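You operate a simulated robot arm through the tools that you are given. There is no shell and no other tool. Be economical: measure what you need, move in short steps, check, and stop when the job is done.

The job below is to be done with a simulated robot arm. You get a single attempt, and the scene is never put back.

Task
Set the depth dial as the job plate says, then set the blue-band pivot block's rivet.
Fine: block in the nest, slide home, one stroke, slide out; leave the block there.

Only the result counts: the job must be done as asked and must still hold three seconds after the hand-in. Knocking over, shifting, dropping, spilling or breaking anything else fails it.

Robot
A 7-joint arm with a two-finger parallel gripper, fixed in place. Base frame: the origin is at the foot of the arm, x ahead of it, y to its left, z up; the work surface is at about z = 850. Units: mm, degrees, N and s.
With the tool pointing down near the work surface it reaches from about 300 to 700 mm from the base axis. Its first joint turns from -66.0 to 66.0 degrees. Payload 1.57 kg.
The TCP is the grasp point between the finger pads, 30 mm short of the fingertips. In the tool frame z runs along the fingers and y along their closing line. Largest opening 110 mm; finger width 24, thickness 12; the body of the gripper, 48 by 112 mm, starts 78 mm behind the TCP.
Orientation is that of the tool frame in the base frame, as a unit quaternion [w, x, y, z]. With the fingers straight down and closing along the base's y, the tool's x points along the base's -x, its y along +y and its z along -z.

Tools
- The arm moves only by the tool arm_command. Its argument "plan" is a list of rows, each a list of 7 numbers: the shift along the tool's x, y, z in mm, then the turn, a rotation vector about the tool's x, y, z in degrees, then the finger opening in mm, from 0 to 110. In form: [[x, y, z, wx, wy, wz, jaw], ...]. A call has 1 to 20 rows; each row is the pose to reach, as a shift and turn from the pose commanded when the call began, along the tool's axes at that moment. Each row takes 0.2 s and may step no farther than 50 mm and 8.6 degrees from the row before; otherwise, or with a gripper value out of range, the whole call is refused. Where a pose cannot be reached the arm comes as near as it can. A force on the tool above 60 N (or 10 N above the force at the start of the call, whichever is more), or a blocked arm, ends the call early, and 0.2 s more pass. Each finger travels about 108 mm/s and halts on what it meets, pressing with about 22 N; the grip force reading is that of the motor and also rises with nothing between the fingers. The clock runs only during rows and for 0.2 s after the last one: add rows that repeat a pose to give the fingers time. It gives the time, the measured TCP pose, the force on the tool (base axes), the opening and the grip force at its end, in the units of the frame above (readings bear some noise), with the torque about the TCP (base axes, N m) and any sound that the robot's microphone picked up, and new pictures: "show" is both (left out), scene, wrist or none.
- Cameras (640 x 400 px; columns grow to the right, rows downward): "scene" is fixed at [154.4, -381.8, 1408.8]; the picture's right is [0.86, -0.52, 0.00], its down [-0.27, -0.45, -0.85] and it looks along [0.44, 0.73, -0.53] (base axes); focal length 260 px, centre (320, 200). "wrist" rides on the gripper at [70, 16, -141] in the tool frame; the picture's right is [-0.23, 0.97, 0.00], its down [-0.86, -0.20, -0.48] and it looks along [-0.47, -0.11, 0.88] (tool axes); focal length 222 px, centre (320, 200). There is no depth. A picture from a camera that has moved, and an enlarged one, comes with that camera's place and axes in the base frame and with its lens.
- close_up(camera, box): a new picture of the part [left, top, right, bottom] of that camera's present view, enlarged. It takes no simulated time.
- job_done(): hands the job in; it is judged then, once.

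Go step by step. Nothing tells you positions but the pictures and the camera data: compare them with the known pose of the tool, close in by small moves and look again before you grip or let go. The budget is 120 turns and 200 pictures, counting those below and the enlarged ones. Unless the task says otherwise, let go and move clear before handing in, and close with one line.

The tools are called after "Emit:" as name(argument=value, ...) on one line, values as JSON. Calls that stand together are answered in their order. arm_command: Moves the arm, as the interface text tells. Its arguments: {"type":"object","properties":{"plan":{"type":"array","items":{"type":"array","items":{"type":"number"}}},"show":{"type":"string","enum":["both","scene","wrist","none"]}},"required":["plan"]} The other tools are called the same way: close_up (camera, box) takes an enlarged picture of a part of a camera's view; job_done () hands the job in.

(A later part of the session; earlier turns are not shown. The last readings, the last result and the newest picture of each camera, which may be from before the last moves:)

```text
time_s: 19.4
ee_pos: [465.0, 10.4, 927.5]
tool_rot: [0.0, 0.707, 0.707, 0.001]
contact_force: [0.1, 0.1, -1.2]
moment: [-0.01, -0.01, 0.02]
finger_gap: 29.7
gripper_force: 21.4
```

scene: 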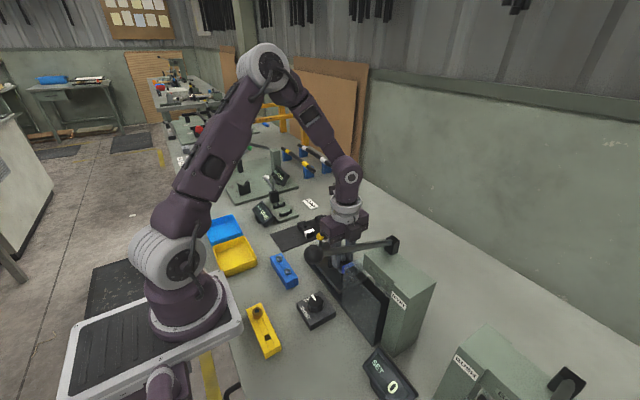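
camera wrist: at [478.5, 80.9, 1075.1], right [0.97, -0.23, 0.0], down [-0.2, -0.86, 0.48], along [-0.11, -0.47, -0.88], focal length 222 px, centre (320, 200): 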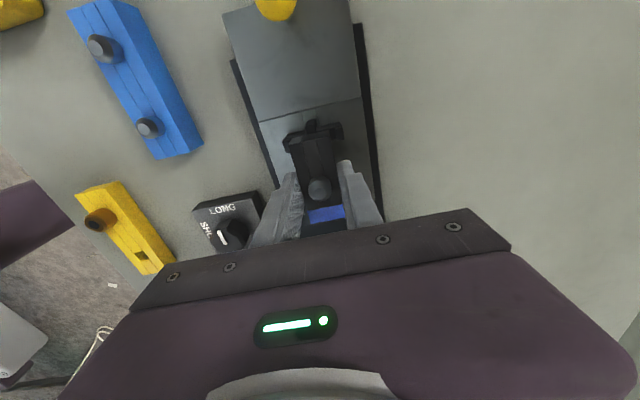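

Emit:
arm_command(plan=[[0, 0, 2, 0, 0, 0, 20], [0, 0, 4, 0, 0, 0, 20], [0, 0, 4, 0, 0, 0, 20]])

Emit:
close_up(camera="wrist", box=[270, 90, 400, 230])

Emit:
close_up(camera="scene", box=[325, 240, 385, 290])

```text
time_s: 20.2
ee_pos: [464.3, 10.9, 922.7]
tool_rot: [-0.001, 0.707, 0.707, 0.0]
contact_force: [-1.9, -2.1, 17.4]
moment: [0.0, 0.09, 0.01]
finger_gap: 29.5
gripper_force: 21.8
camera wrist: at [479.3, 81.1, 1065.4], right [0.97, -0.23, 0.0], down [-0.2, -0.86, 0.48], along [-0.11, -0.47, -0.88], focal length 222 px, centre (320, 200)
```

scene: 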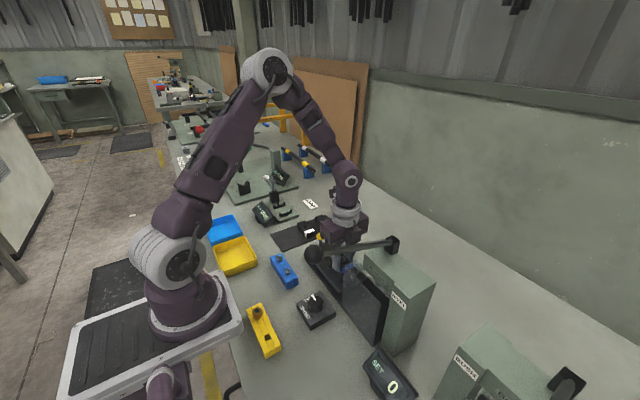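
wrist: 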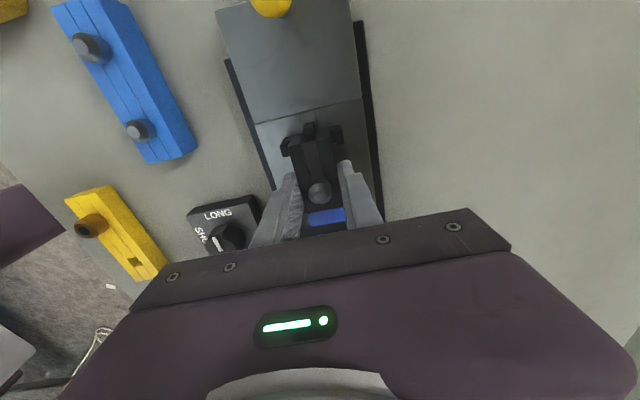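

```text
2.86 times, centred on (335, 160) of wrist
camera zoom: at [479.3, 81.1, 1065.4], right [0.97, -0.23, 0.0], down [-0.2, -0.86, 0.48], along [-0.11, -0.47, -0.88], focal length 635 px, centre (277, 314)
```

zoom: 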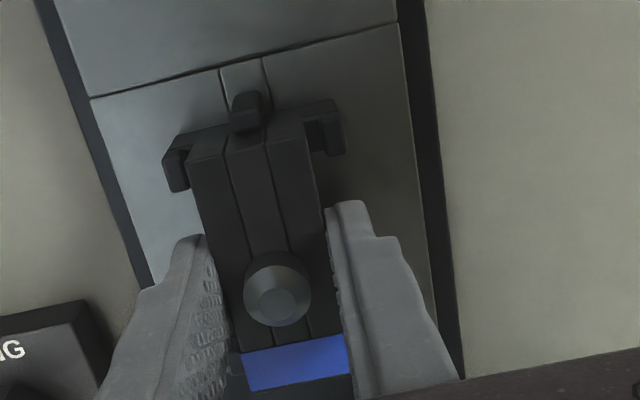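

```text
8.00 times, centred on (355, 265) of scene
camera zoom: at [154.1, -381.9, 1408.8], right [0.86, -0.52, 0.0], down [-0.27, -0.45, -0.85], along [0.44, 0.73, -0.53], focal length 2082 px, centre (40, -320)
```

zoom: 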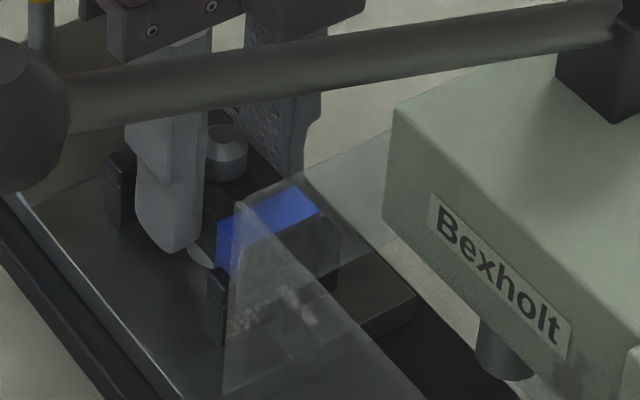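

Contact at the expected seat height (17 N). The block is centred between lugs and against the end tab. Ease off and release, then rise.

Emit:
arm_command(plan=[[0, 0, -1, 0, 0, 0, 20], [0, 0, -1, 0, 0, 0, 34], [0, 0, -1, 0, 0, 0, 50], [0, 0, -1, 0, 0, 0, 50]])

Emit:
close_up(camera="wrist", box=[270, 90, 400, 230])

Emit:
close_up(camera="scene", box=[325, 240, 385, 290])

```text
time_s: 21.2
ee_pos: [462.8, 11.1, 924.6]
tool_rot: [0.0, 0.708, 0.707, 0.0]
contact_force: [-0.7, 0.6, -0.7]
moment: [0.01, 0.06, -0.02]
finger_gap: 50.2
gripper_force: 0.2
camera wrist: at [479.2, 81.1, 1066.0], right [0.97, -0.23, 0.0], down [-0.2, -0.86, 0.48], along [-0.11, -0.47, -0.88], focal length 222 px, centre (320, 200)
```

scene: 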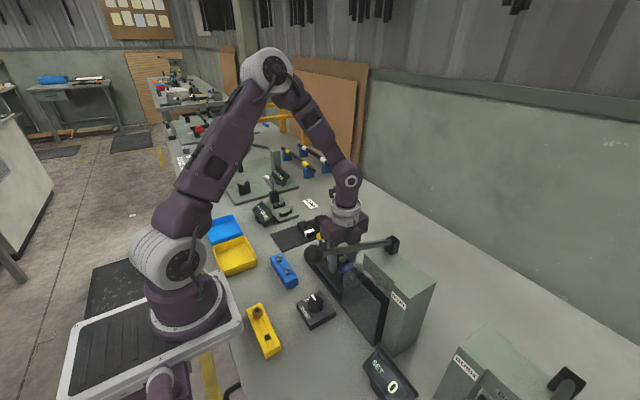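
wrist: 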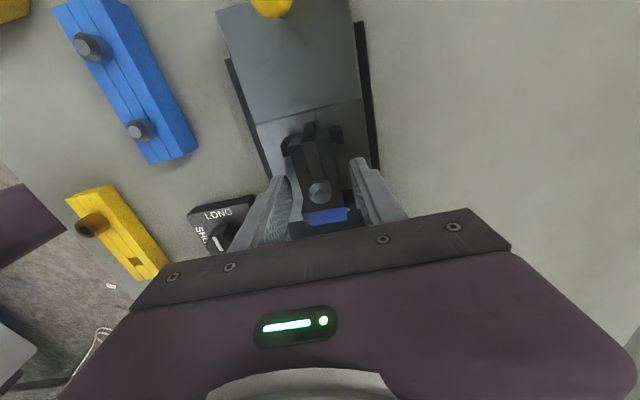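

```text
2.86 times, centred on (335, 160) of wrist
camera zoom: at [479.2, 81.1, 1066.0], right [0.97, -0.23, 0.0], down [-0.2, -0.86, 0.48], along [-0.11, -0.47, -0.88], focal length 635 px, centre (277, 314)
```

zoom: 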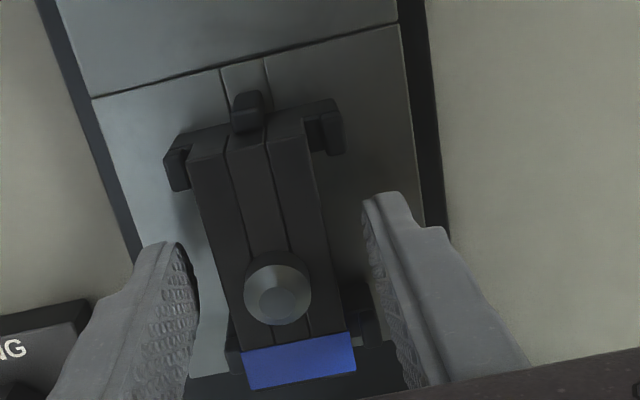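

```text
8.00 times, centred on (355, 265) of scene
camera zoom: at [154.4, -381.8, 1408.8], right [0.86, -0.52, 0.0], down [-0.27, -0.45, -0.85], along [0.44, 0.73, -0.53], focal length 2082 px, centre (40, -320)
```

zoom: 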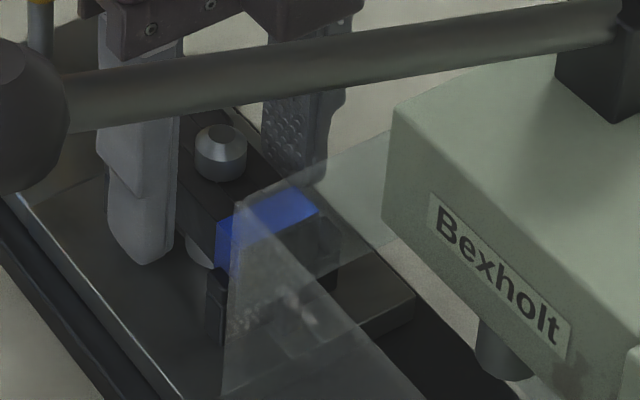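

Released; now rising to view the block in the nest.

Emit:
arm_command(plan=[[0, 0, -20, 0, 0, 0, 52], [0, 0, -50, 0, 0, 0, 52], [25, 0, -80, 0, 0, 0, 52], [60, 0, -90, 0, 0, 0, 52], [95, 0, -90, 0, 0, 0, 52], [130, 0, -90, 0, 0, 0, 52]])

Emit:
close_up(camera="scene", box=[325, 230, 385, 280])

Emit:
close_up(camera="scene", box=[300, 220, 420, 320])

```text
time_s: 22.6
ee_pos: [464.6, 141.0, 1016.3]
tool_rot: [-0.001, 0.707, 0.708, 0.0]
contact_force: [-0.1, 0.1, -0.5]
moment: [0.0, 0.0, 0.0]
finger_gap: 52.1
gripper_force: 0.0
camera wrist: at [479.6, 212.1, 1158.8], right [0.97, -0.23, 0.0], down [-0.2, -0.86, 0.48], along [-0.11, -0.47, -0.88], focal length 222 px, centre (320, 200)
```

scene: 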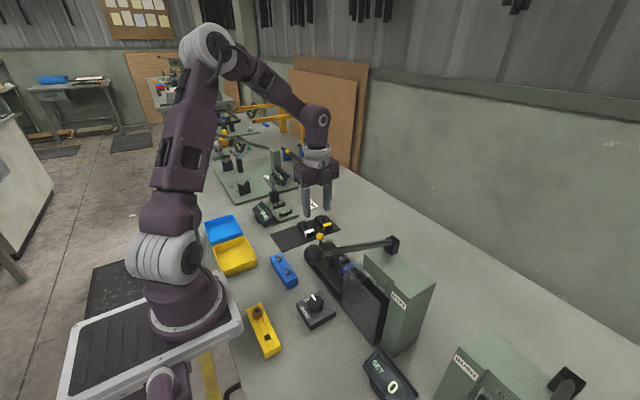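
wrist: 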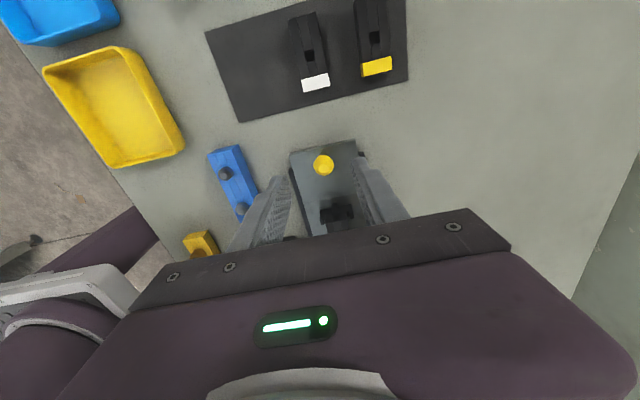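

```text
8.00 times, centred on (355, 255) of scene
camera zoom: at [154.4, -381.8, 1408.8], right [0.86, -0.52, 0.0], down [-0.27, -0.45, -0.85], along [0.44, 0.73, -0.53], focal length 2082 px, centre (40, -240)
```

zoom: 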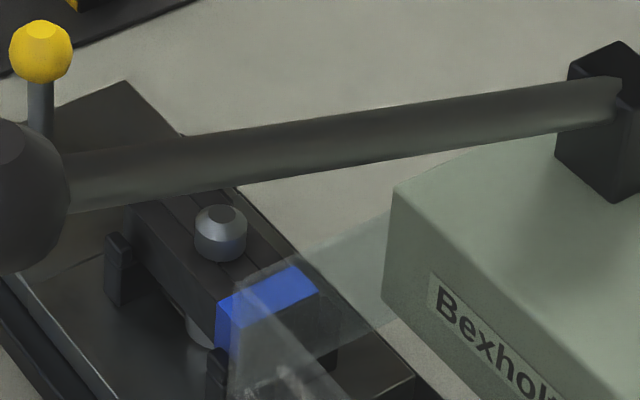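

```text
4.00 times, centred on (360, 270) of scene
camera zoom: at [154.4, -381.8, 1408.8], right [0.86, -0.52, 0.0], down [-0.27, -0.45, -0.85], along [0.44, 0.73, -0.53], focal length 1041 px, centre (160, -80)
```

zoom: 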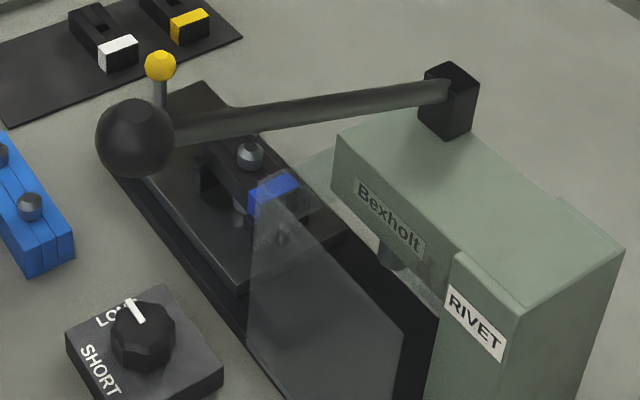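

Let me check the seating in finer detail from the scene camera.

Emit:
close_up(camera="scene", box=[334, 250, 374, 282])

Emit:
close_up(camera="wrist", box=[280, 130, 380, 240])

```text
12.50 times, centred on (354, 266) of scene
camera zoom: at [154.4, -381.8, 1408.8], right [0.86, -0.52, 0.0], down [-0.27, -0.45, -0.85], along [0.44, 0.73, -0.53], focal length 3253 px, centre (-105, -625)
```

zoom: 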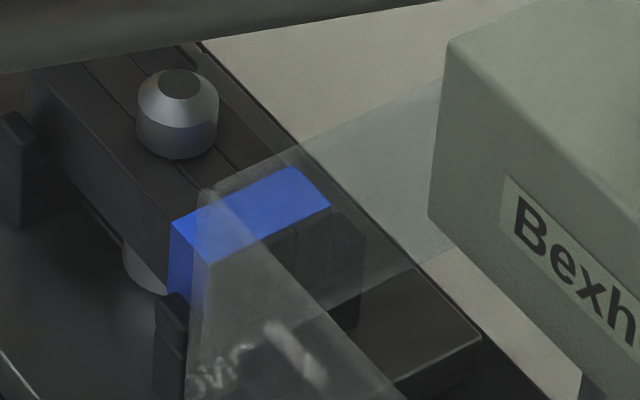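

```text
3.64 times, centred on (330, 185) of wrist
camera zoom: at [479.6, 212.1, 1158.8], right [0.97, -0.23, 0.0], down [-0.2, -0.86, 0.48], along [-0.11, -0.47, -0.88], focal length 808 px, centre (284, 254)
```

zoom: 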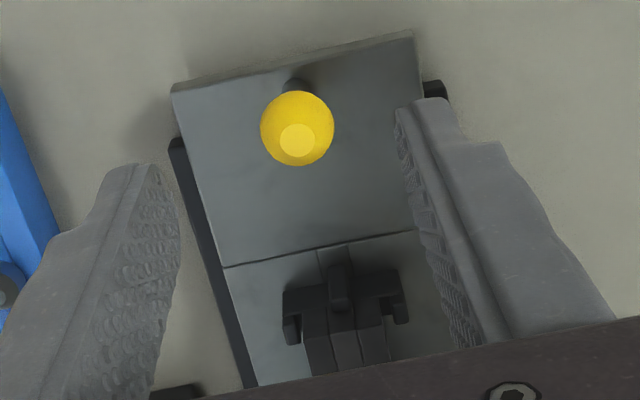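

The block is seated between the lugs on its bars. Next, the slide's yellow knob: ball centre at about (463.5, 126, 916). I'll go over it and down.

Emit:
arm_command(plan=[[-14.5, 0, 30, 0, 0, 0, 52], [-14.5, 0, 60, 0, 0, 0, 52], [-14.5, 0, 75, 0, 0, 0, 52], [-14.5, 0, 93, 0, 0, 0, 52], [-14.5, 0, 93, 0, 0, 0, 52]])

Emit:
close_up(camera="wrist", box=[260, 100, 400, 220])

Emit:
close_up(camera="scene", box=[290, 210, 370, 270])

```text
time_s: 23.8
ee_pos: [463.8, 125.0, 921.3]
tool_rot: [0.0, 0.707, 0.707, 0.0]
contact_force: [0.8, 0.0, 0.3]
moment: [0.03, 0.0, -0.01]
finger_gap: 52.0
gripper_force: 0.1
camera wrist: at [478.3, 195.0, 1063.2], right [0.97, -0.23, 0.0], down [-0.2, -0.85, 0.48], along [-0.11, -0.47, -0.88], focal length 222 px, centre (320, 200)
```

scene: 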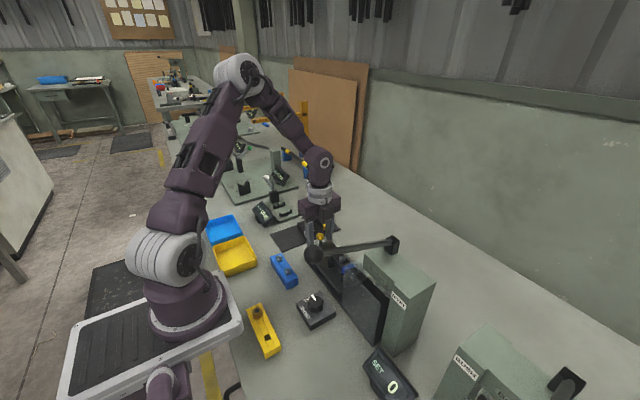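
wrist: 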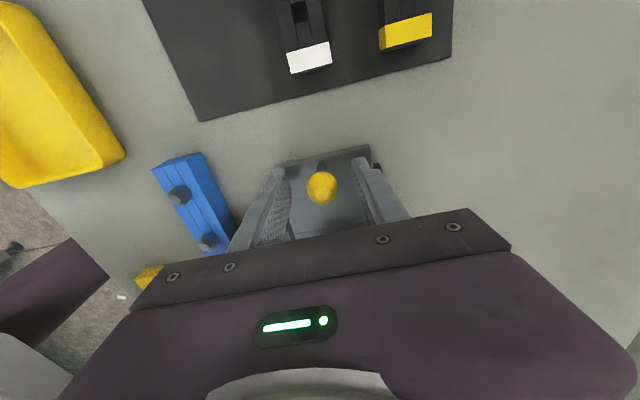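

```text
3.33 times, centred on (330, 160) of wrist
camera zoom: at [478.3, 195.0, 1063.2], right [0.97, -0.23, 0.0], down [-0.2, -0.85, 0.48], along [-0.11, -0.47, -0.88], focal length 740 px, centre (287, 333)
```

zoom: 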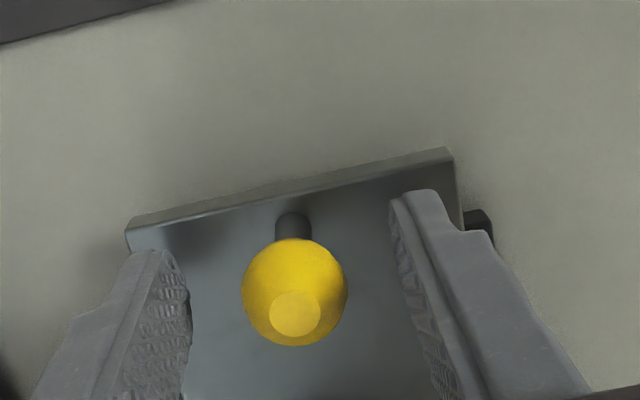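

```text
6.67 times, centred on (330, 240) of scene
camera zoom: at [154.4, -381.8, 1408.8], right [0.86, -0.52, 0.0], down [-0.27, -0.45, -0.85], along [0.44, 0.73, -0.53], focal length 1735 px, centre (253, -67)
```

zoom: 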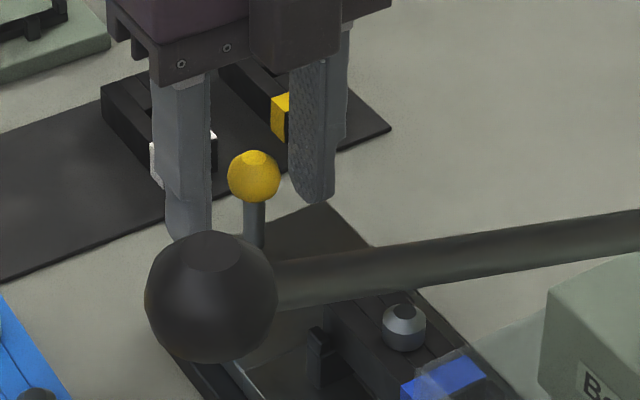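

The knob is between the pads. Closing, then a short push home to test.

Emit:
arm_command(plan=[[0, 0, 0, 0, 0, 0, 35], [0, 0, 0, 0, 0, 0, 12], [0, 0, 0, 0, 0, 0, 12], [0, 0, 0, 0, 0, 0, 12], [-5, 0, 0, 0, 0, 0, 12], [-10, 0, 0, 0, 0, 0, 12], [-15, 0, 0, 0, 0, 0, 12]], show="scene")

```text
time_s: 25.4
ee_pos: [464.3, 108.6, 921.9]
tool_rot: [0.001, 0.707, 0.707, 0.001]
contact_force: [21.8, 1.2, -20.5]
moment: [0.12, -0.11, -0.03]
finger_gap: 22.8
gripper_force: 35.6
```

scene: 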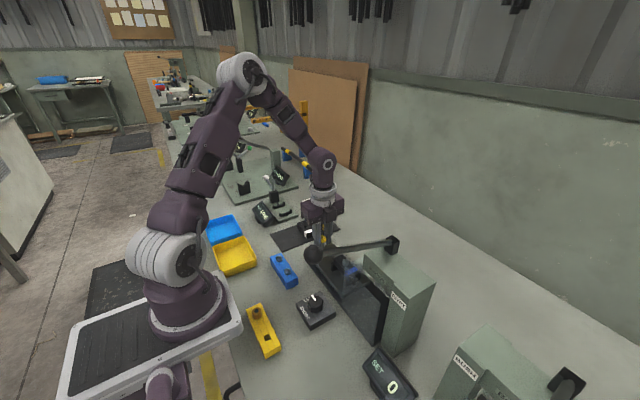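

The slide follows. Easing the side load and continuing.

Emit:
arm_command(plan=[[-5, 1.5, 2, 0, 0, 0, 12], [-15, 1.5, 2, 0, 0, 0, 12], [-25, 1.5, 2, 0, 0, 0, 12], [-35, 1.5, 2, 0, 0, 0, 12]], show="scene")

Emit:
close_up(camera="scene", box=[290, 220, 420, 320])

```text
time_s: 26.4
ee_pos: [465.2, 76.5, 919.3]
tool_rot: [0.0, 0.707, 0.707, 0.0]
contact_force: [5.9, 1.6, 23.7]
moment: [0.09, -0.04, -0.01]
finger_gap: 22.8
gripper_force: 35.4
```

scene: 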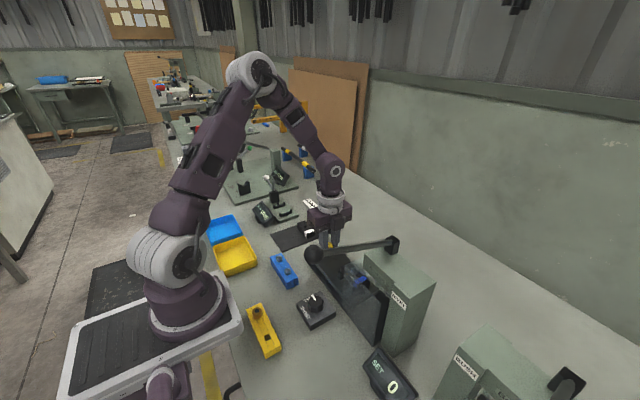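

```text
4.00 times, centred on (355, 270) of scene
camera zoom: at [154.2, -381.8, 1408.8], right [0.86, -0.52, 0.0], down [-0.27, -0.45, -0.85], along [0.44, 0.73, -0.53], focal length 1041 px, centre (180, -80)
```

zoom: 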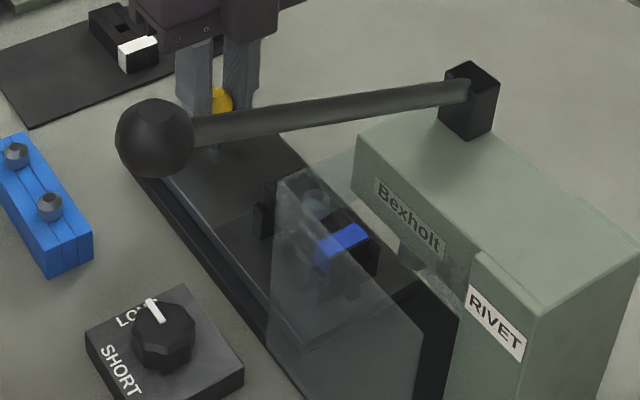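

Emit:
arm_command(plan=[[-8, 0.5, -1, 0, 0, 0, 12], [-16, 0.5, -1, 0, 0, 0, 12], [-24, 0.5, -1, 0, 0, 0, 12], [-32, 0.5, -1, 0, 0, 0, 12], [-40, 0.5, -1, 0, 0, 0, 12], [-48, 0.5, -1, 0, 0, 0, 12]], show="scene")

Emit:
close_up(camera="scene", box=[290, 220, 420, 320])

```text
time_s: 27.8
ee_pos: [466.2, 28.4, 919.6]
tool_rot: [-0.001, 0.707, 0.707, -0.001]
contact_force: [-10.0, 2.4, -5.8]
moment: [-0.21, 0.07, 0.04]
finger_gap: 22.7
gripper_force: 34.9
```

scene: 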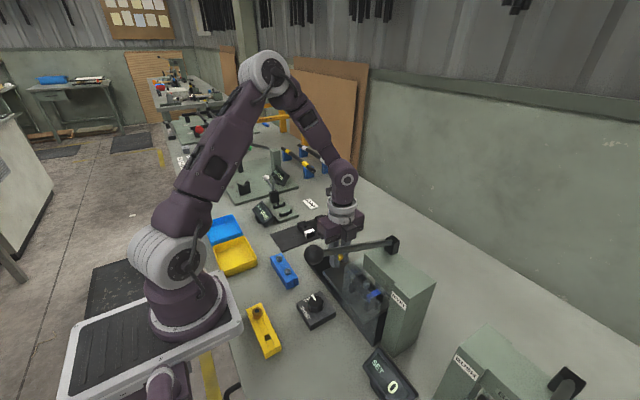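

```text
4.00 times, centred on (355, 270) of scene
camera zoom: at [154.2, -381.8, 1408.8], right [0.86, -0.52, 0.0], down [-0.27, -0.45, -0.85], along [0.44, 0.73, -0.53], focal length 1041 px, centre (180, -80)
```

zoom: 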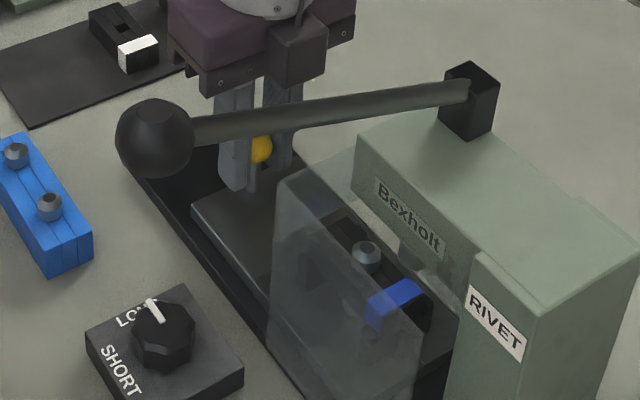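

Emit:
arm_command(plan=[[-6, -0.7, 0, 0, 0, 0, 12], [-12, -0.7, 0, 0, 0, 0, 12], [-18, -0.7, 0, 0, 0, 0, 12], [-24, -0.7, 0, 0, 0, 0, 12], [-30, -0.7, 0, 0, 0, 0, 12], [-36, -0.7, 0, 0, 0, 0, 12], [-42, -0.7, 0, 0, 0, 0, 12]], show="scene")

Emit:
close_up(camera="scene", box=[290, 220, 420, 320])

```text
time_s: 29.4
ee_pos: [465.5, -11.7, 921.2]
tool_rot: [-0.001, 0.707, 0.707, 0.002]
contact_force: [-8.5, 25.7, 0.8]
moment: [0.24, 0.06, 0.0]
finger_gap: 22.7
gripper_force: 35.4
```

scene: 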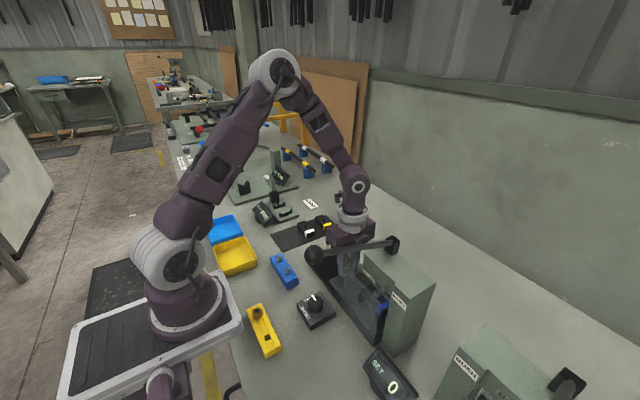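

```text
4.00 times, centred on (355, 270) of scene
camera zoom: at [154.2, -381.1, 1409.0], right [0.86, -0.52, 0.0], down [-0.27, -0.45, -0.85], along [0.44, 0.73, -0.53], focal length 1041 px, centre (180, -80)
```

zoom: 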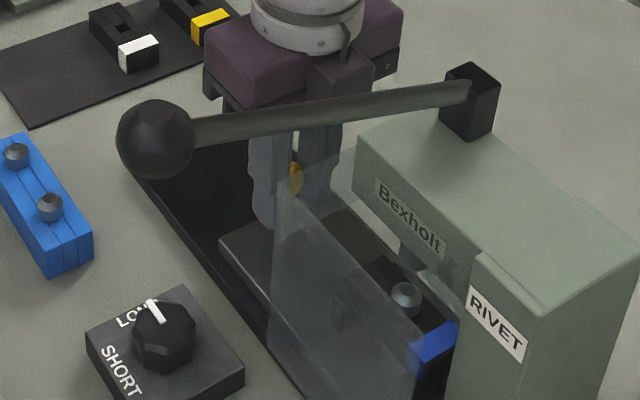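

A reaction of 26 N suggests the stop. A small further push to confirm.

Emit:
arm_command(plan=[[-3, 0, 0, 0, 0, 0, 12], [-5, 0, 0, 0, 0, 0, 12]], show="none")

```text
time_s: 30.0
ee_pos: [466.1, -21.5, 921.0]
tool_rot: [0.003, 0.708, 0.706, 0.0]
contact_force: [0.7, -1.3, 0.8]
moment: [-0.07, 0.04, -0.02]
finger_gap: 12.0
gripper_force: 0.1
```

The knob slipped out of the pads, so the slide is against its stop. Look.

Emit:
arm_command(plan=[[0, 0, 0, 0, 0, 0, 12]])

Emit:
close_up(camera="scene", box=[310, 220, 430, 320])

Emit:
close_up(camera="wrist", box=[240, 100, 400, 220])

```text
time_s: 30.4
ee_pos: [465.3, -19.0, 920.4]
tool_rot: [0.001, 0.706, 0.708, 0.0]
contact_force: [-0.6, -2.2, 0.7]
moment: [-0.01, 0.01, 0.04]
finger_gap: 12.2
gripper_force: 0.1
camera wrist: at [480.3, 51.2, 1062.9], right [0.97, -0.23, 0.0], down [-0.2, -0.85, 0.48], along [-0.11, -0.47, -0.88], focal length 222 px, centre (320, 200)
```

scene: 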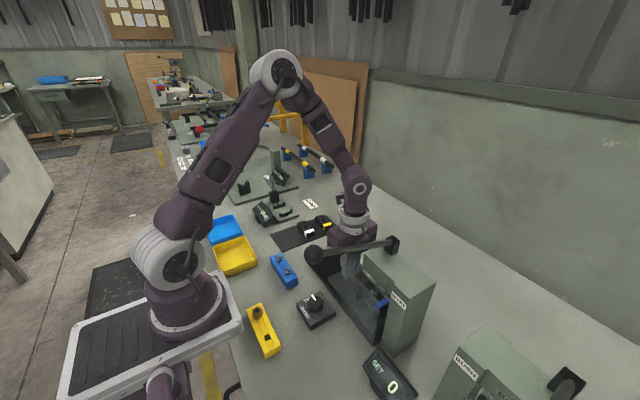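
wrist: 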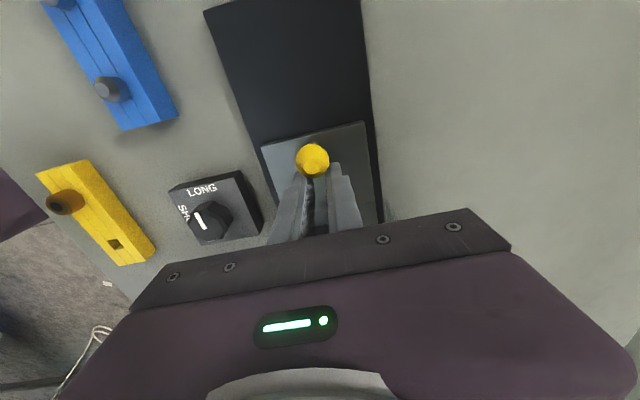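

```text
4.00 times, centred on (370, 270) of scene
camera zoom: at [154.4, -381.9, 1408.7], right [0.86, -0.52, 0.0], down [-0.27, -0.45, -0.85], along [0.44, 0.73, -0.53], focal length 1041 px, centre (120, -80)
```

zoom: 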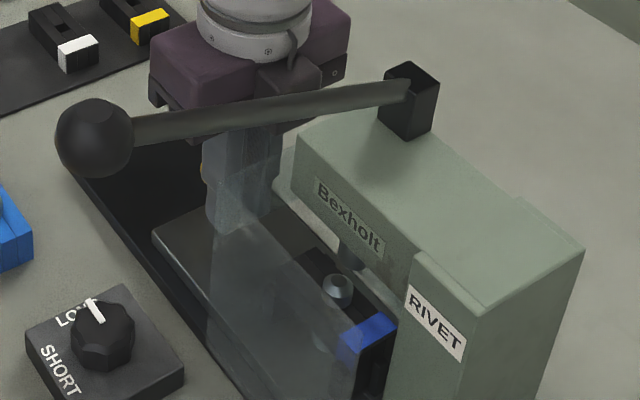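

```text
3.33 times, centred on (320, 160) of wrist
camera zoom: at [480.3, 51.2, 1062.9], right [0.97, -0.23, 0.0], down [-0.2, -0.85, 0.48], along [-0.11, -0.47, -0.88], focal length 740 px, centre (320, 333)
```

zoom: 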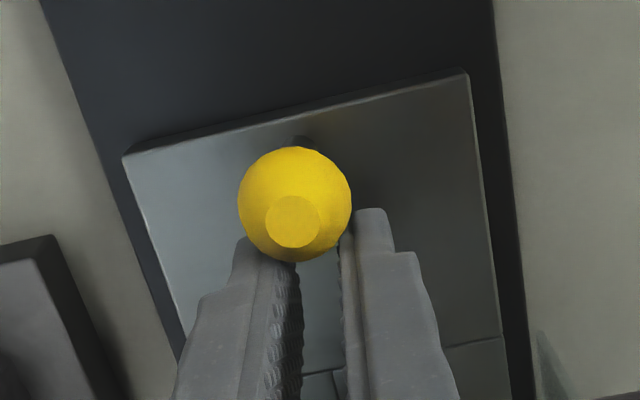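

The ball ended at y≈3: the closing fingers nudged the slide back a few mm. I'll go over the knob and push it home from the +y side with closed fingers.

Emit:
arm_command(plan=[[-4, -1, 0, 0, 0, 0, 4], [-4, -1, -25, 0, 0, 0, 4], [-4, -1, -55, 0, 0, 0, 4], [30, -1, -60, 0, 0, 0, 4], [65, -1, -60, 0, 0, 0, 4], [65, -1, -30, 0, 0, 0, 4], [65, -1, 0, 0, 0, 0, 4], [65, -1, 0, 0, 0, 0, 4]], show="wrist")

```text
time_s: 32.2
ee_pos: [465.1, 44.9, 918.8]
tool_rot: [-0.001, 0.707, 0.707, 0.001]
contact_force: [0.4, 0.7, -0.5]
moment: [0.01, 0.01, 0.0]
finger_gap: 4.0
gripper_force: 0.0
camera wrist: at [479.7, 116.3, 1062.3], right [0.97, -0.23, 0.0], down [-0.2, -0.86, 0.48], along [-0.11, -0.47, -0.88], focal length 222 px, centre (320, 200)
```

wrist: 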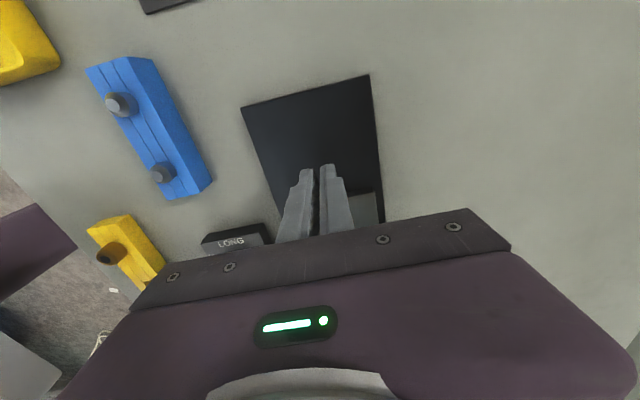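

Emit:
arm_command(plan=[[-12, -1, 0, 0, 0, 0, 2], [-18, -1, 0, 0, 0, 0, 2], [-22, -1, 0, 0, 0, 0, 2], [-25, -1, 0, 0, 0, 0, 2], [-28, -1, 0, 0, 0, 0, 2], [-30, -1, 0, 0, 0, 0, 2]], show="scene")

```text
time_s: 33.6
ee_pos: [461.3, 18.0, 920.7]
tool_rot: [-0.002, 0.706, 0.708, 0.001]
contact_force: [2.3, 27.9, -6.8]
moment: [0.28, -0.22, 0.08]
finger_gap: 0.0
gripper_force: 21.2
```

scene: 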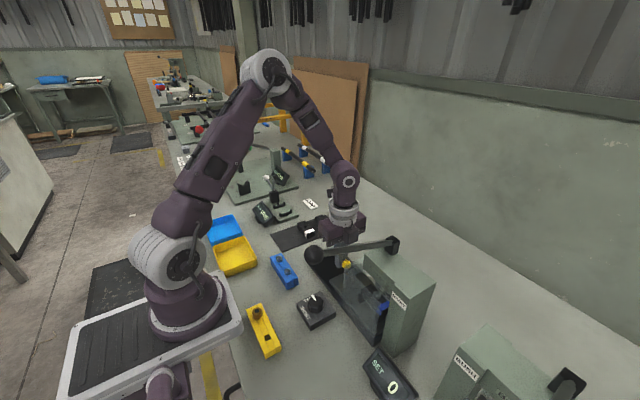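

Emit:
arm_command(plan=[[-1.5, 0, 0, 0, 0, 0, 2], [-3, 0, 0, 0, 0, 0, 2], [-3, 0, 0, 0, 0, 0, 2]], show="none")

Emit:
close_up(camera="scene", box=[310, 220, 430, 320])

```text
time_s: 34.5
ee_pos: [462.7, 19.2, 921.0]
tool_rot: [-0.003, 0.706, 0.708, 0.004]
contact_force: [1.5, 12.4, 1.0]
moment: [0.07, 0.12, 0.04]
finger_gap: 0.2
gripper_force: 21.0
stopped in row 3: the force on the tool passed its limit at 60 N (the readings are from after the stop); the commanded pose is now the measured one
```

```text
4.00 times, centred on (370, 270) of scene
camera zoom: at [154.3, -381.6, 1408.8], right [0.86, -0.52, 0.0], down [-0.27, -0.45, -0.85], along [0.44, 0.73, -0.53], focal length 1041 px, centre (120, -80)
```

zoom: 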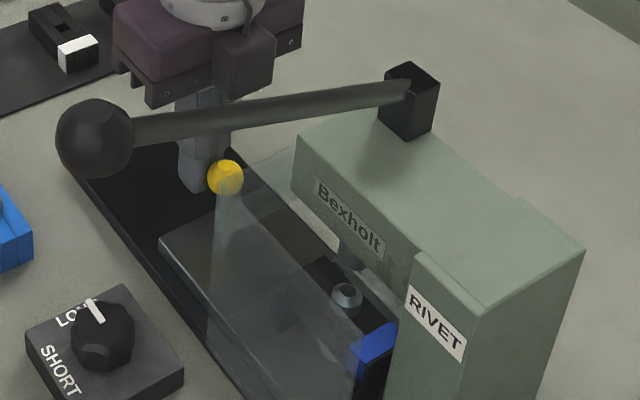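

The slide is at its hard stop and the rivet stands under the ram. Now I back off, rise, turn the tool back 90°, and go above the lever ball at about (301, -119, 1121).

Emit:
arm_command(plan=[[8, 0, -5, 0, 0, 0, 2], [15, 0, -40, 0, 0, 0, 2], [20, 0, -85, 0, 0, -8, 2], [20, 0, -130, 0, 0, -16, 2], [20, 0, -175, 0, 0, -24, 2], [20, 0, -220, 0, 0, -32, 2], [20, 0, -260, 0, 0, -40, 2], [20, 0, -285, 0, 0, -48, 2], [0, -25, -285, 0, 0, -56, 2], [-20, -50, -285, 0, 0, -64, 2], [-40, -75, -285, 0, 0, -72, 2], [-60, -100, -285, 0, 0, -80, 2], [-75, -120, -285, 0, 0, -88, 2], [-90, -130, -285, 0, 0, -90, 2], [-90, -130, -285, 0, 0, -90, 2]])

```text
time_s: 37.7
ee_pos: [332.7, -76.1, 1203.5]
tool_rot: [-0.001, -0.002, 1.0, 0.003]
contact_force: [0.4, -0.3, 0.4]
moment: [0.01, 0.01, 0.0]
finger_gap: 0.0
gripper_force: 21.9
camera wrist: at [261.7, -60.1, 1346.0], right [0.22, 0.97, 0.01], down [0.86, -0.2, 0.48], along [0.47, -0.1, -0.88], focal length 222 px, centre (320, 200)
```

scene: 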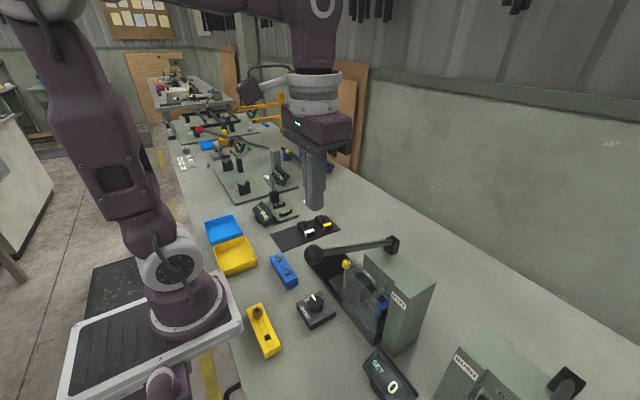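
wrist: 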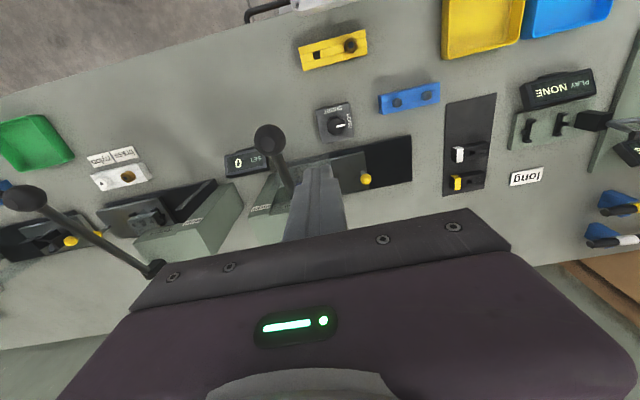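

Ball confirmed at about (302, -120, 1121). I move above it and lower close.

Emit:
arm_command(plan=[[15, -22, 0, 0, 0, 0, 0], [31, -43, 0, 0, 0, 0, 0], [31, -43, 20, 0, 0, 0, 0], [31, -43, 20, 0, 0, 0, 0]])

Emit:
close_up(camera="scene", box=[280, 180, 420, 290])

Emit:
close_up(camera="wrist", box=[230, 90, 410, 230])

```text
time_s: 38.7
ee_pos: [302.3, -120.6, 1183.5]
tool_rot: [0.0, -0.001, 1.0, 0.003]
contact_force: [1.2, -0.1, 0.4]
moment: [0.01, 0.0, -0.02]
finger_gap: 0.1
gripper_force: 21.2
camera wrist: at [231.1, -103.6, 1326.7], right [0.22, 0.97, 0.01], down [0.86, -0.2, 0.48], along [0.47, -0.1, -0.88], focal length 222 px, centre (320, 200)
```

scene: 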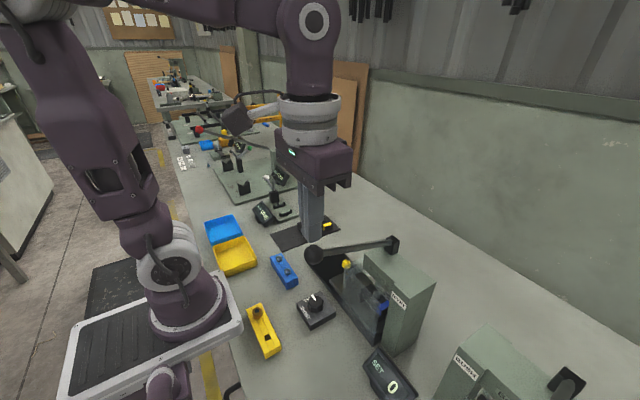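
wrist: 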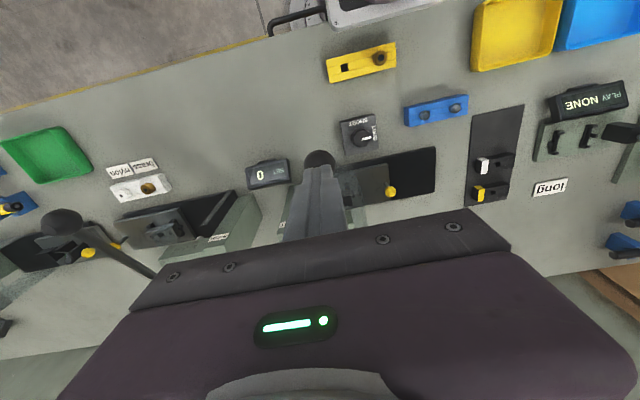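

```text
3.64 times, centred on (350, 235) of scene
camera zoom: at [154.4, -381.8, 1408.8], right [0.86, -0.52, 0.0], down [-0.27, -0.45, -0.85], along [0.44, 0.73, -0.53], focal length 946 px, centre (211, 73)
```

zoom: 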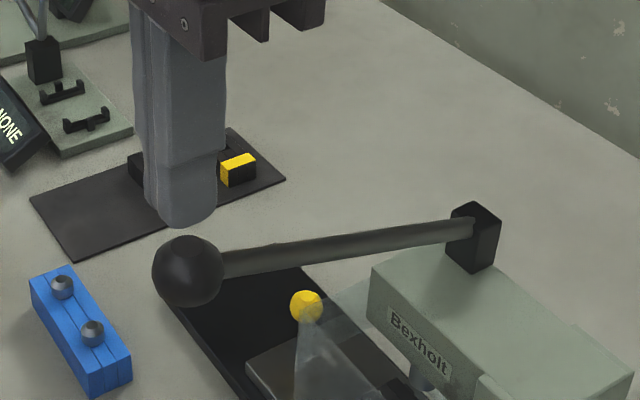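

```text
2.86 times, centred on (320, 160) of wrist
camera zoom: at [231.1, -103.6, 1326.7], right [0.22, 0.97, 0.01], down [0.86, -0.2, 0.48], along [0.47, -0.1, -0.88], focal length 635 px, centre (320, 314)
```

zoom: 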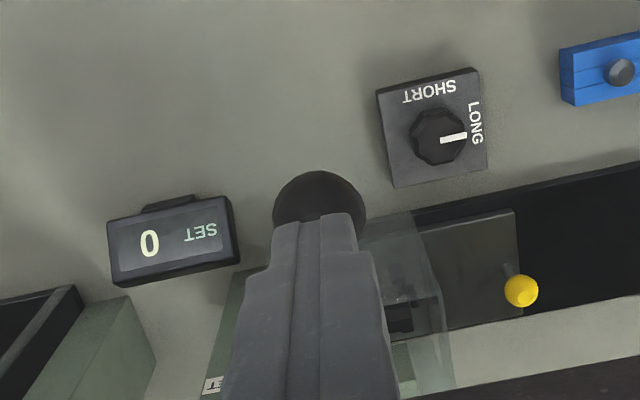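

Ball centre (301.5, -118, 1121), radius about 16; pivot near (476, -118, 1068). I press down with the closed fingertips along the arc, in parts.

Emit:
arm_command(plan=[[1, 2, 12, 0, 0, 0, 0], [2, 2, 20, 0, 0, 0, 0], [3, 2, 30, 0, 0, 0, 0], [5, 2, 40, 0, 0, 0, 0], [6, 2, 50, 0, 0, 0, 0]], show="scene")

Emit:
close_up(camera="scene", box=[280, 200, 420, 310])

```text
time_s: 39.9
ee_pos: [297.0, -117.2, 1133.2]
tool_rot: [0.0, -0.003, 1.0, 0.004]
contact_force: [-1.5, -0.3, 2.4]
moment: [-0.03, 0.06, 0.02]
finger_gap: 0.0
gripper_force: 21.3
```

scene: 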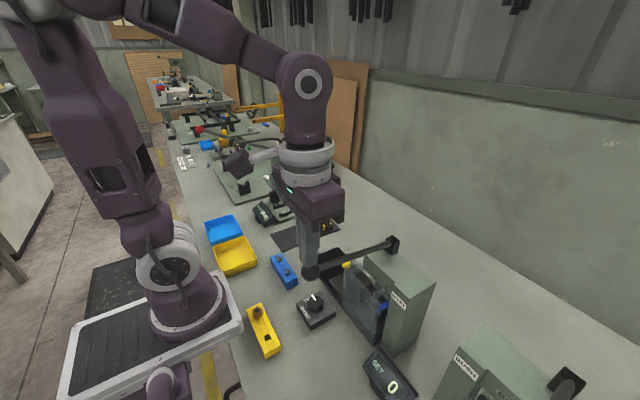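

```text
3.64 times, centred on (350, 255) of scene
camera zoom: at [154.3, -381.8, 1408.8], right [0.86, -0.52, 0.0], down [-0.27, -0.45, -0.85], along [0.44, 0.73, -0.53], focal length 946 px, centre (211, 0)
```

zoom: 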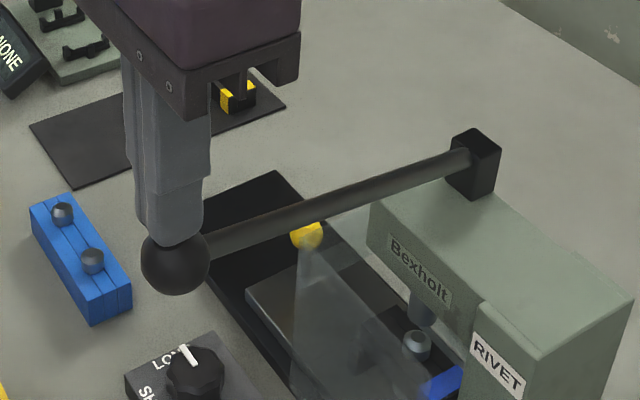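

The lever follows with light force and the ram comes down. Continuing along the arc.

Emit:
arm_command(plan=[[1, 0, 10, 0, 0, 0, 0], [1, 0, 20, 0, 0, 0, 0], [1, 0, 30, 0, 0, 0, 0], [0, 0, 40, 0, 0, 0, 0], [-1, 0, 49, 0, 0, 0, 0], [-3, 0, 58, 0, 0, 0, 0], [-5, 0, 66, 0, 0, 0, 0]], show="scene")

Emit:
close_up(camera="scene", box=[280, 220, 420, 330])

```text
time_s: 41.5
ee_pos: [299.7, -115.2, 1068.4]
tool_rot: [-0.001, -0.001, 1.0, 0.004]
contact_force: [-13.3, 4.3, 30.3]
moment: [0.05, 0.37, -0.03]
finger_gap: 0.1
gripper_force: 21.7
```

scene: 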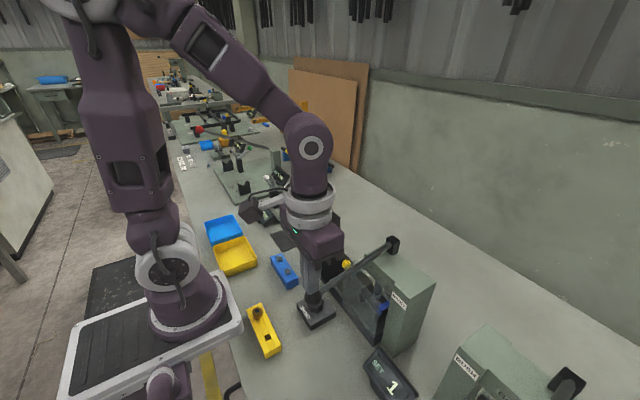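

```text
3.64 times, centred on (350, 275) of scene
camera zoom: at [153.7, -381.6, 1408.9], right [0.86, -0.52, 0.0], down [-0.27, -0.45, -0.85], along [0.44, 0.73, -0.53], focal length 946 px, centre (211, -73)
```

zoom: 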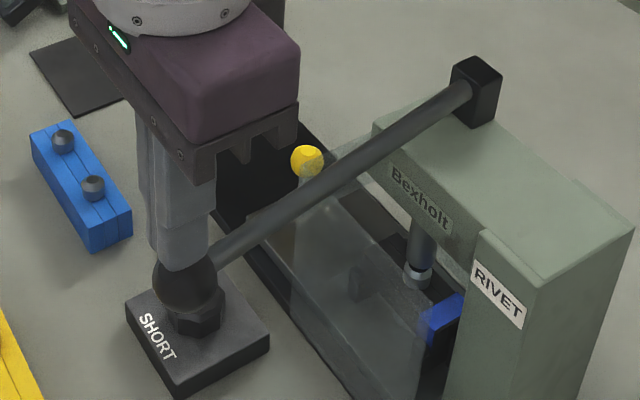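

The counter now shows 1 and there's resistance. I press a little further to make sure the stroke bottomed, without reversing.

Emit:
arm_command(plan=[[-1, -1, 3, 0, 0, 0, 0], [-2, -1, 6, 0, 0, 0, 0], [-2, -1, 6, 0, 0, 0, 0]], show="none")

Emit:
close_up(camera="scene", box=[350, 270, 450, 400])

```text
time_s: 41.9
ee_pos: [299.5, -115.9, 1067.4]
tool_rot: [0.0, -0.002, 1.0, 0.005]
contact_force: [-12.1, 7.4, 46.0]
moment: [0.07, 0.36, -0.04]
finger_gap: 0.1
gripper_force: 21.2
stopped in row 1: the force on the tool passed its limit at 71 N (the readings are from after the stop); the commanded pose is now the measured one
```

```text
3.08 times, centred on (400, 335) of scene
camera zoom: at [153.6, -381.4, 1409.0], right [0.86, -0.52, 0.0], down [-0.27, -0.45, -0.85], along [0.44, 0.73, -0.53], focal length 801 px, centre (74, -215)
```

zoom: 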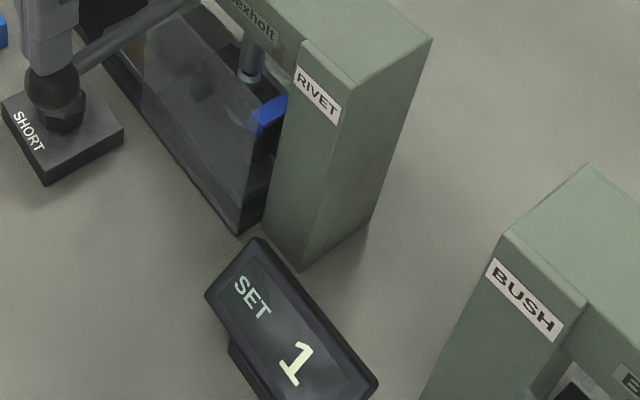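

Bottomed out hard; counter reads 1. Now raising along the arc to let the lever return.

Emit:
arm_command(plan=[[2, 0, -8, 0, 0, 0, 0], [4, 0, -18, 0, 0, 0, 0], [5, 0, -28, 0, 0, 0, 0], [6, 0, -38, 0, 0, 0, 0], [6, 0, -48, 0, 0, 0, 0], [5, 0, -60, 0, 0, 0, 0], [4, 0, -72, 0, 0, 0, 0], [2, 0, -85, 0, 0, 0, 0], [0, 0, -100, 0, 0, 0, 0], [-1, 0, -130, 0, 0, 0, 0]], show="scene")

Emit:
close_up(camera="scene", box=[280, 220, 440, 400])

```text
time_s: 44.1
ee_pos: [302.6, -116.0, 1196.4]
tool_rot: [-0.001, -0.001, 1.0, 0.004]
contact_force: [0.4, -0.4, -0.4]
moment: [-0.02, -0.03, 0.01]
finger_gap: 0.1
gripper_force: 21.2
```

scene: 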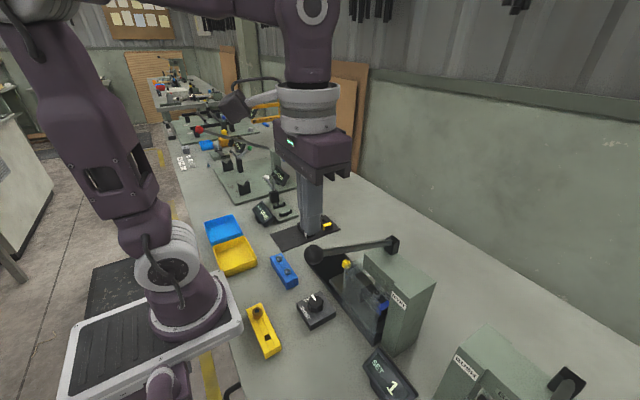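

```text
2.22 times, centred on (360, 310) of scene
camera zoom: at [154.4, -381.8, 1408.8], right [0.86, -0.52, 0.0], down [-0.27, -0.45, -0.85], along [0.44, 0.73, -0.53], focal length 578 px, centre (231, -44)
```

zoom: 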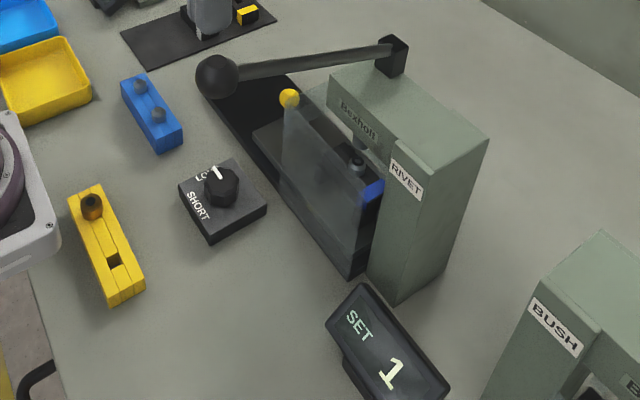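

One stroke done, lever back up. Now I return to the slide knob (y≈-5), with the tool turned again, to pull the slide out.

Emit:
arm_command(plan=[[-30, 30, 0, 0, 0, 8, 0], [-62, 60, 0, 0, 0, 16, 0], [-95, 90, 0, 0, 0, 24, 0], [-128, 118, 0, 0, 0, 32, 0], [-161, 146, 0, 0, 0, 40, 0], [-161, 146, 40, 0, 0, 48, 0], [-161, 146, 80, 0, 0, 56, 0], [-161, 146, 120, 0, 0, 64, 0], [-161, 146, 160, 0, 0, 72, 0], [-161, 146, 190, 0, 0, 80, 0], [-161, 146, 205, 0, 0, 88, 0], [-161, 146, 205, 0, 0, 90, 0], [-161, 146, 205, 0, 0, 90, 0]])

Emit:
close_up(camera="wrist", box=[240, 90, 420, 230])

Emit:
close_up(camera="scene", box=[310, 220, 430, 320])

```text
time_s: 46.9
ee_pos: [462.7, 31.8, 992.0]
tool_rot: [-0.004, 0.706, 0.709, 0.003]
contact_force: [0.5, 0.3, -0.8]
moment: [0.0, 0.03, -0.01]
finger_gap: 0.0
gripper_force: 21.4
camera wrist: at [477.0, 100.7, 1135.3], right [0.97, -0.22, 0.0], down [-0.2, -0.86, 0.47], along [-0.11, -0.46, -0.88], focal length 222 px, centre (320, 200)
```

scene: 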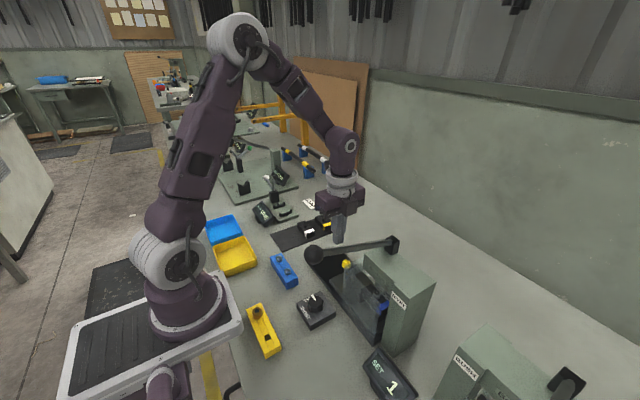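
wrist: 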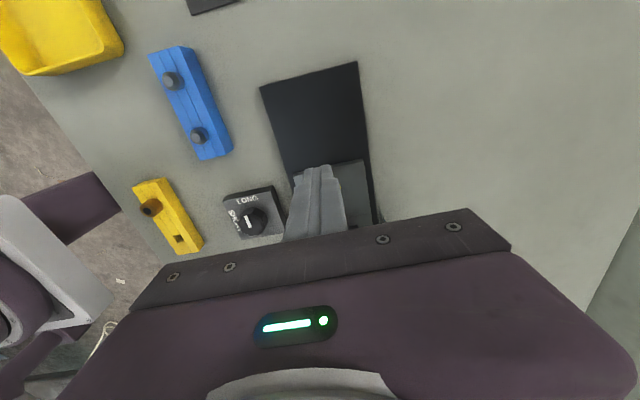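

```text
2.86 times, centred on (330, 160) of wrist
camera zoom: at [477.0, 100.7, 1135.3], right [0.97, -0.22, 0.0], down [-0.2, -0.86, 0.47], along [-0.11, -0.46, -0.88], focal length 635 px, centre (291, 314)
```

zoom: 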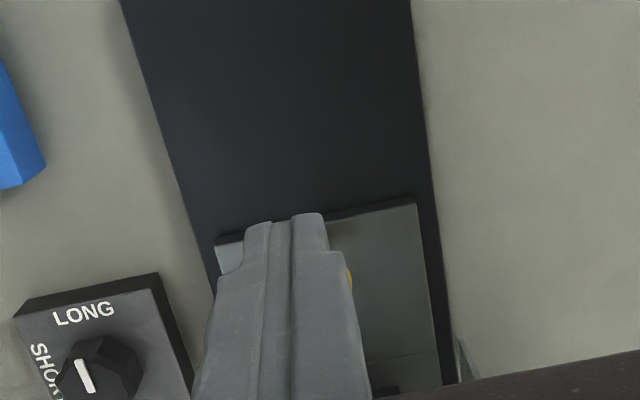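

```text
4.00 times, centred on (370, 270) of scene
camera zoom: at [154.4, -381.8, 1408.8], right [0.86, -0.52, 0.0], down [-0.27, -0.45, -0.85], along [0.44, 0.73, -0.53], focal length 1041 px, centre (120, -80)
```

zoom: 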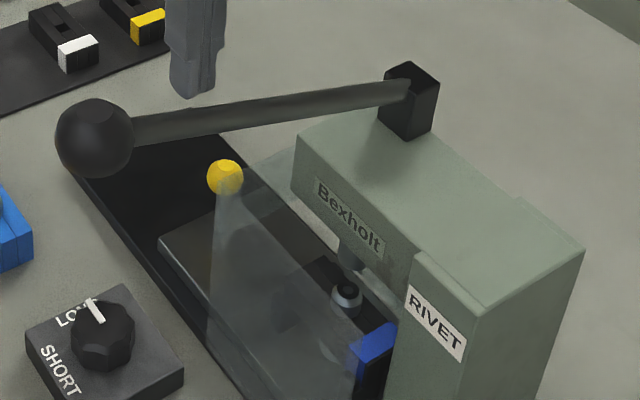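

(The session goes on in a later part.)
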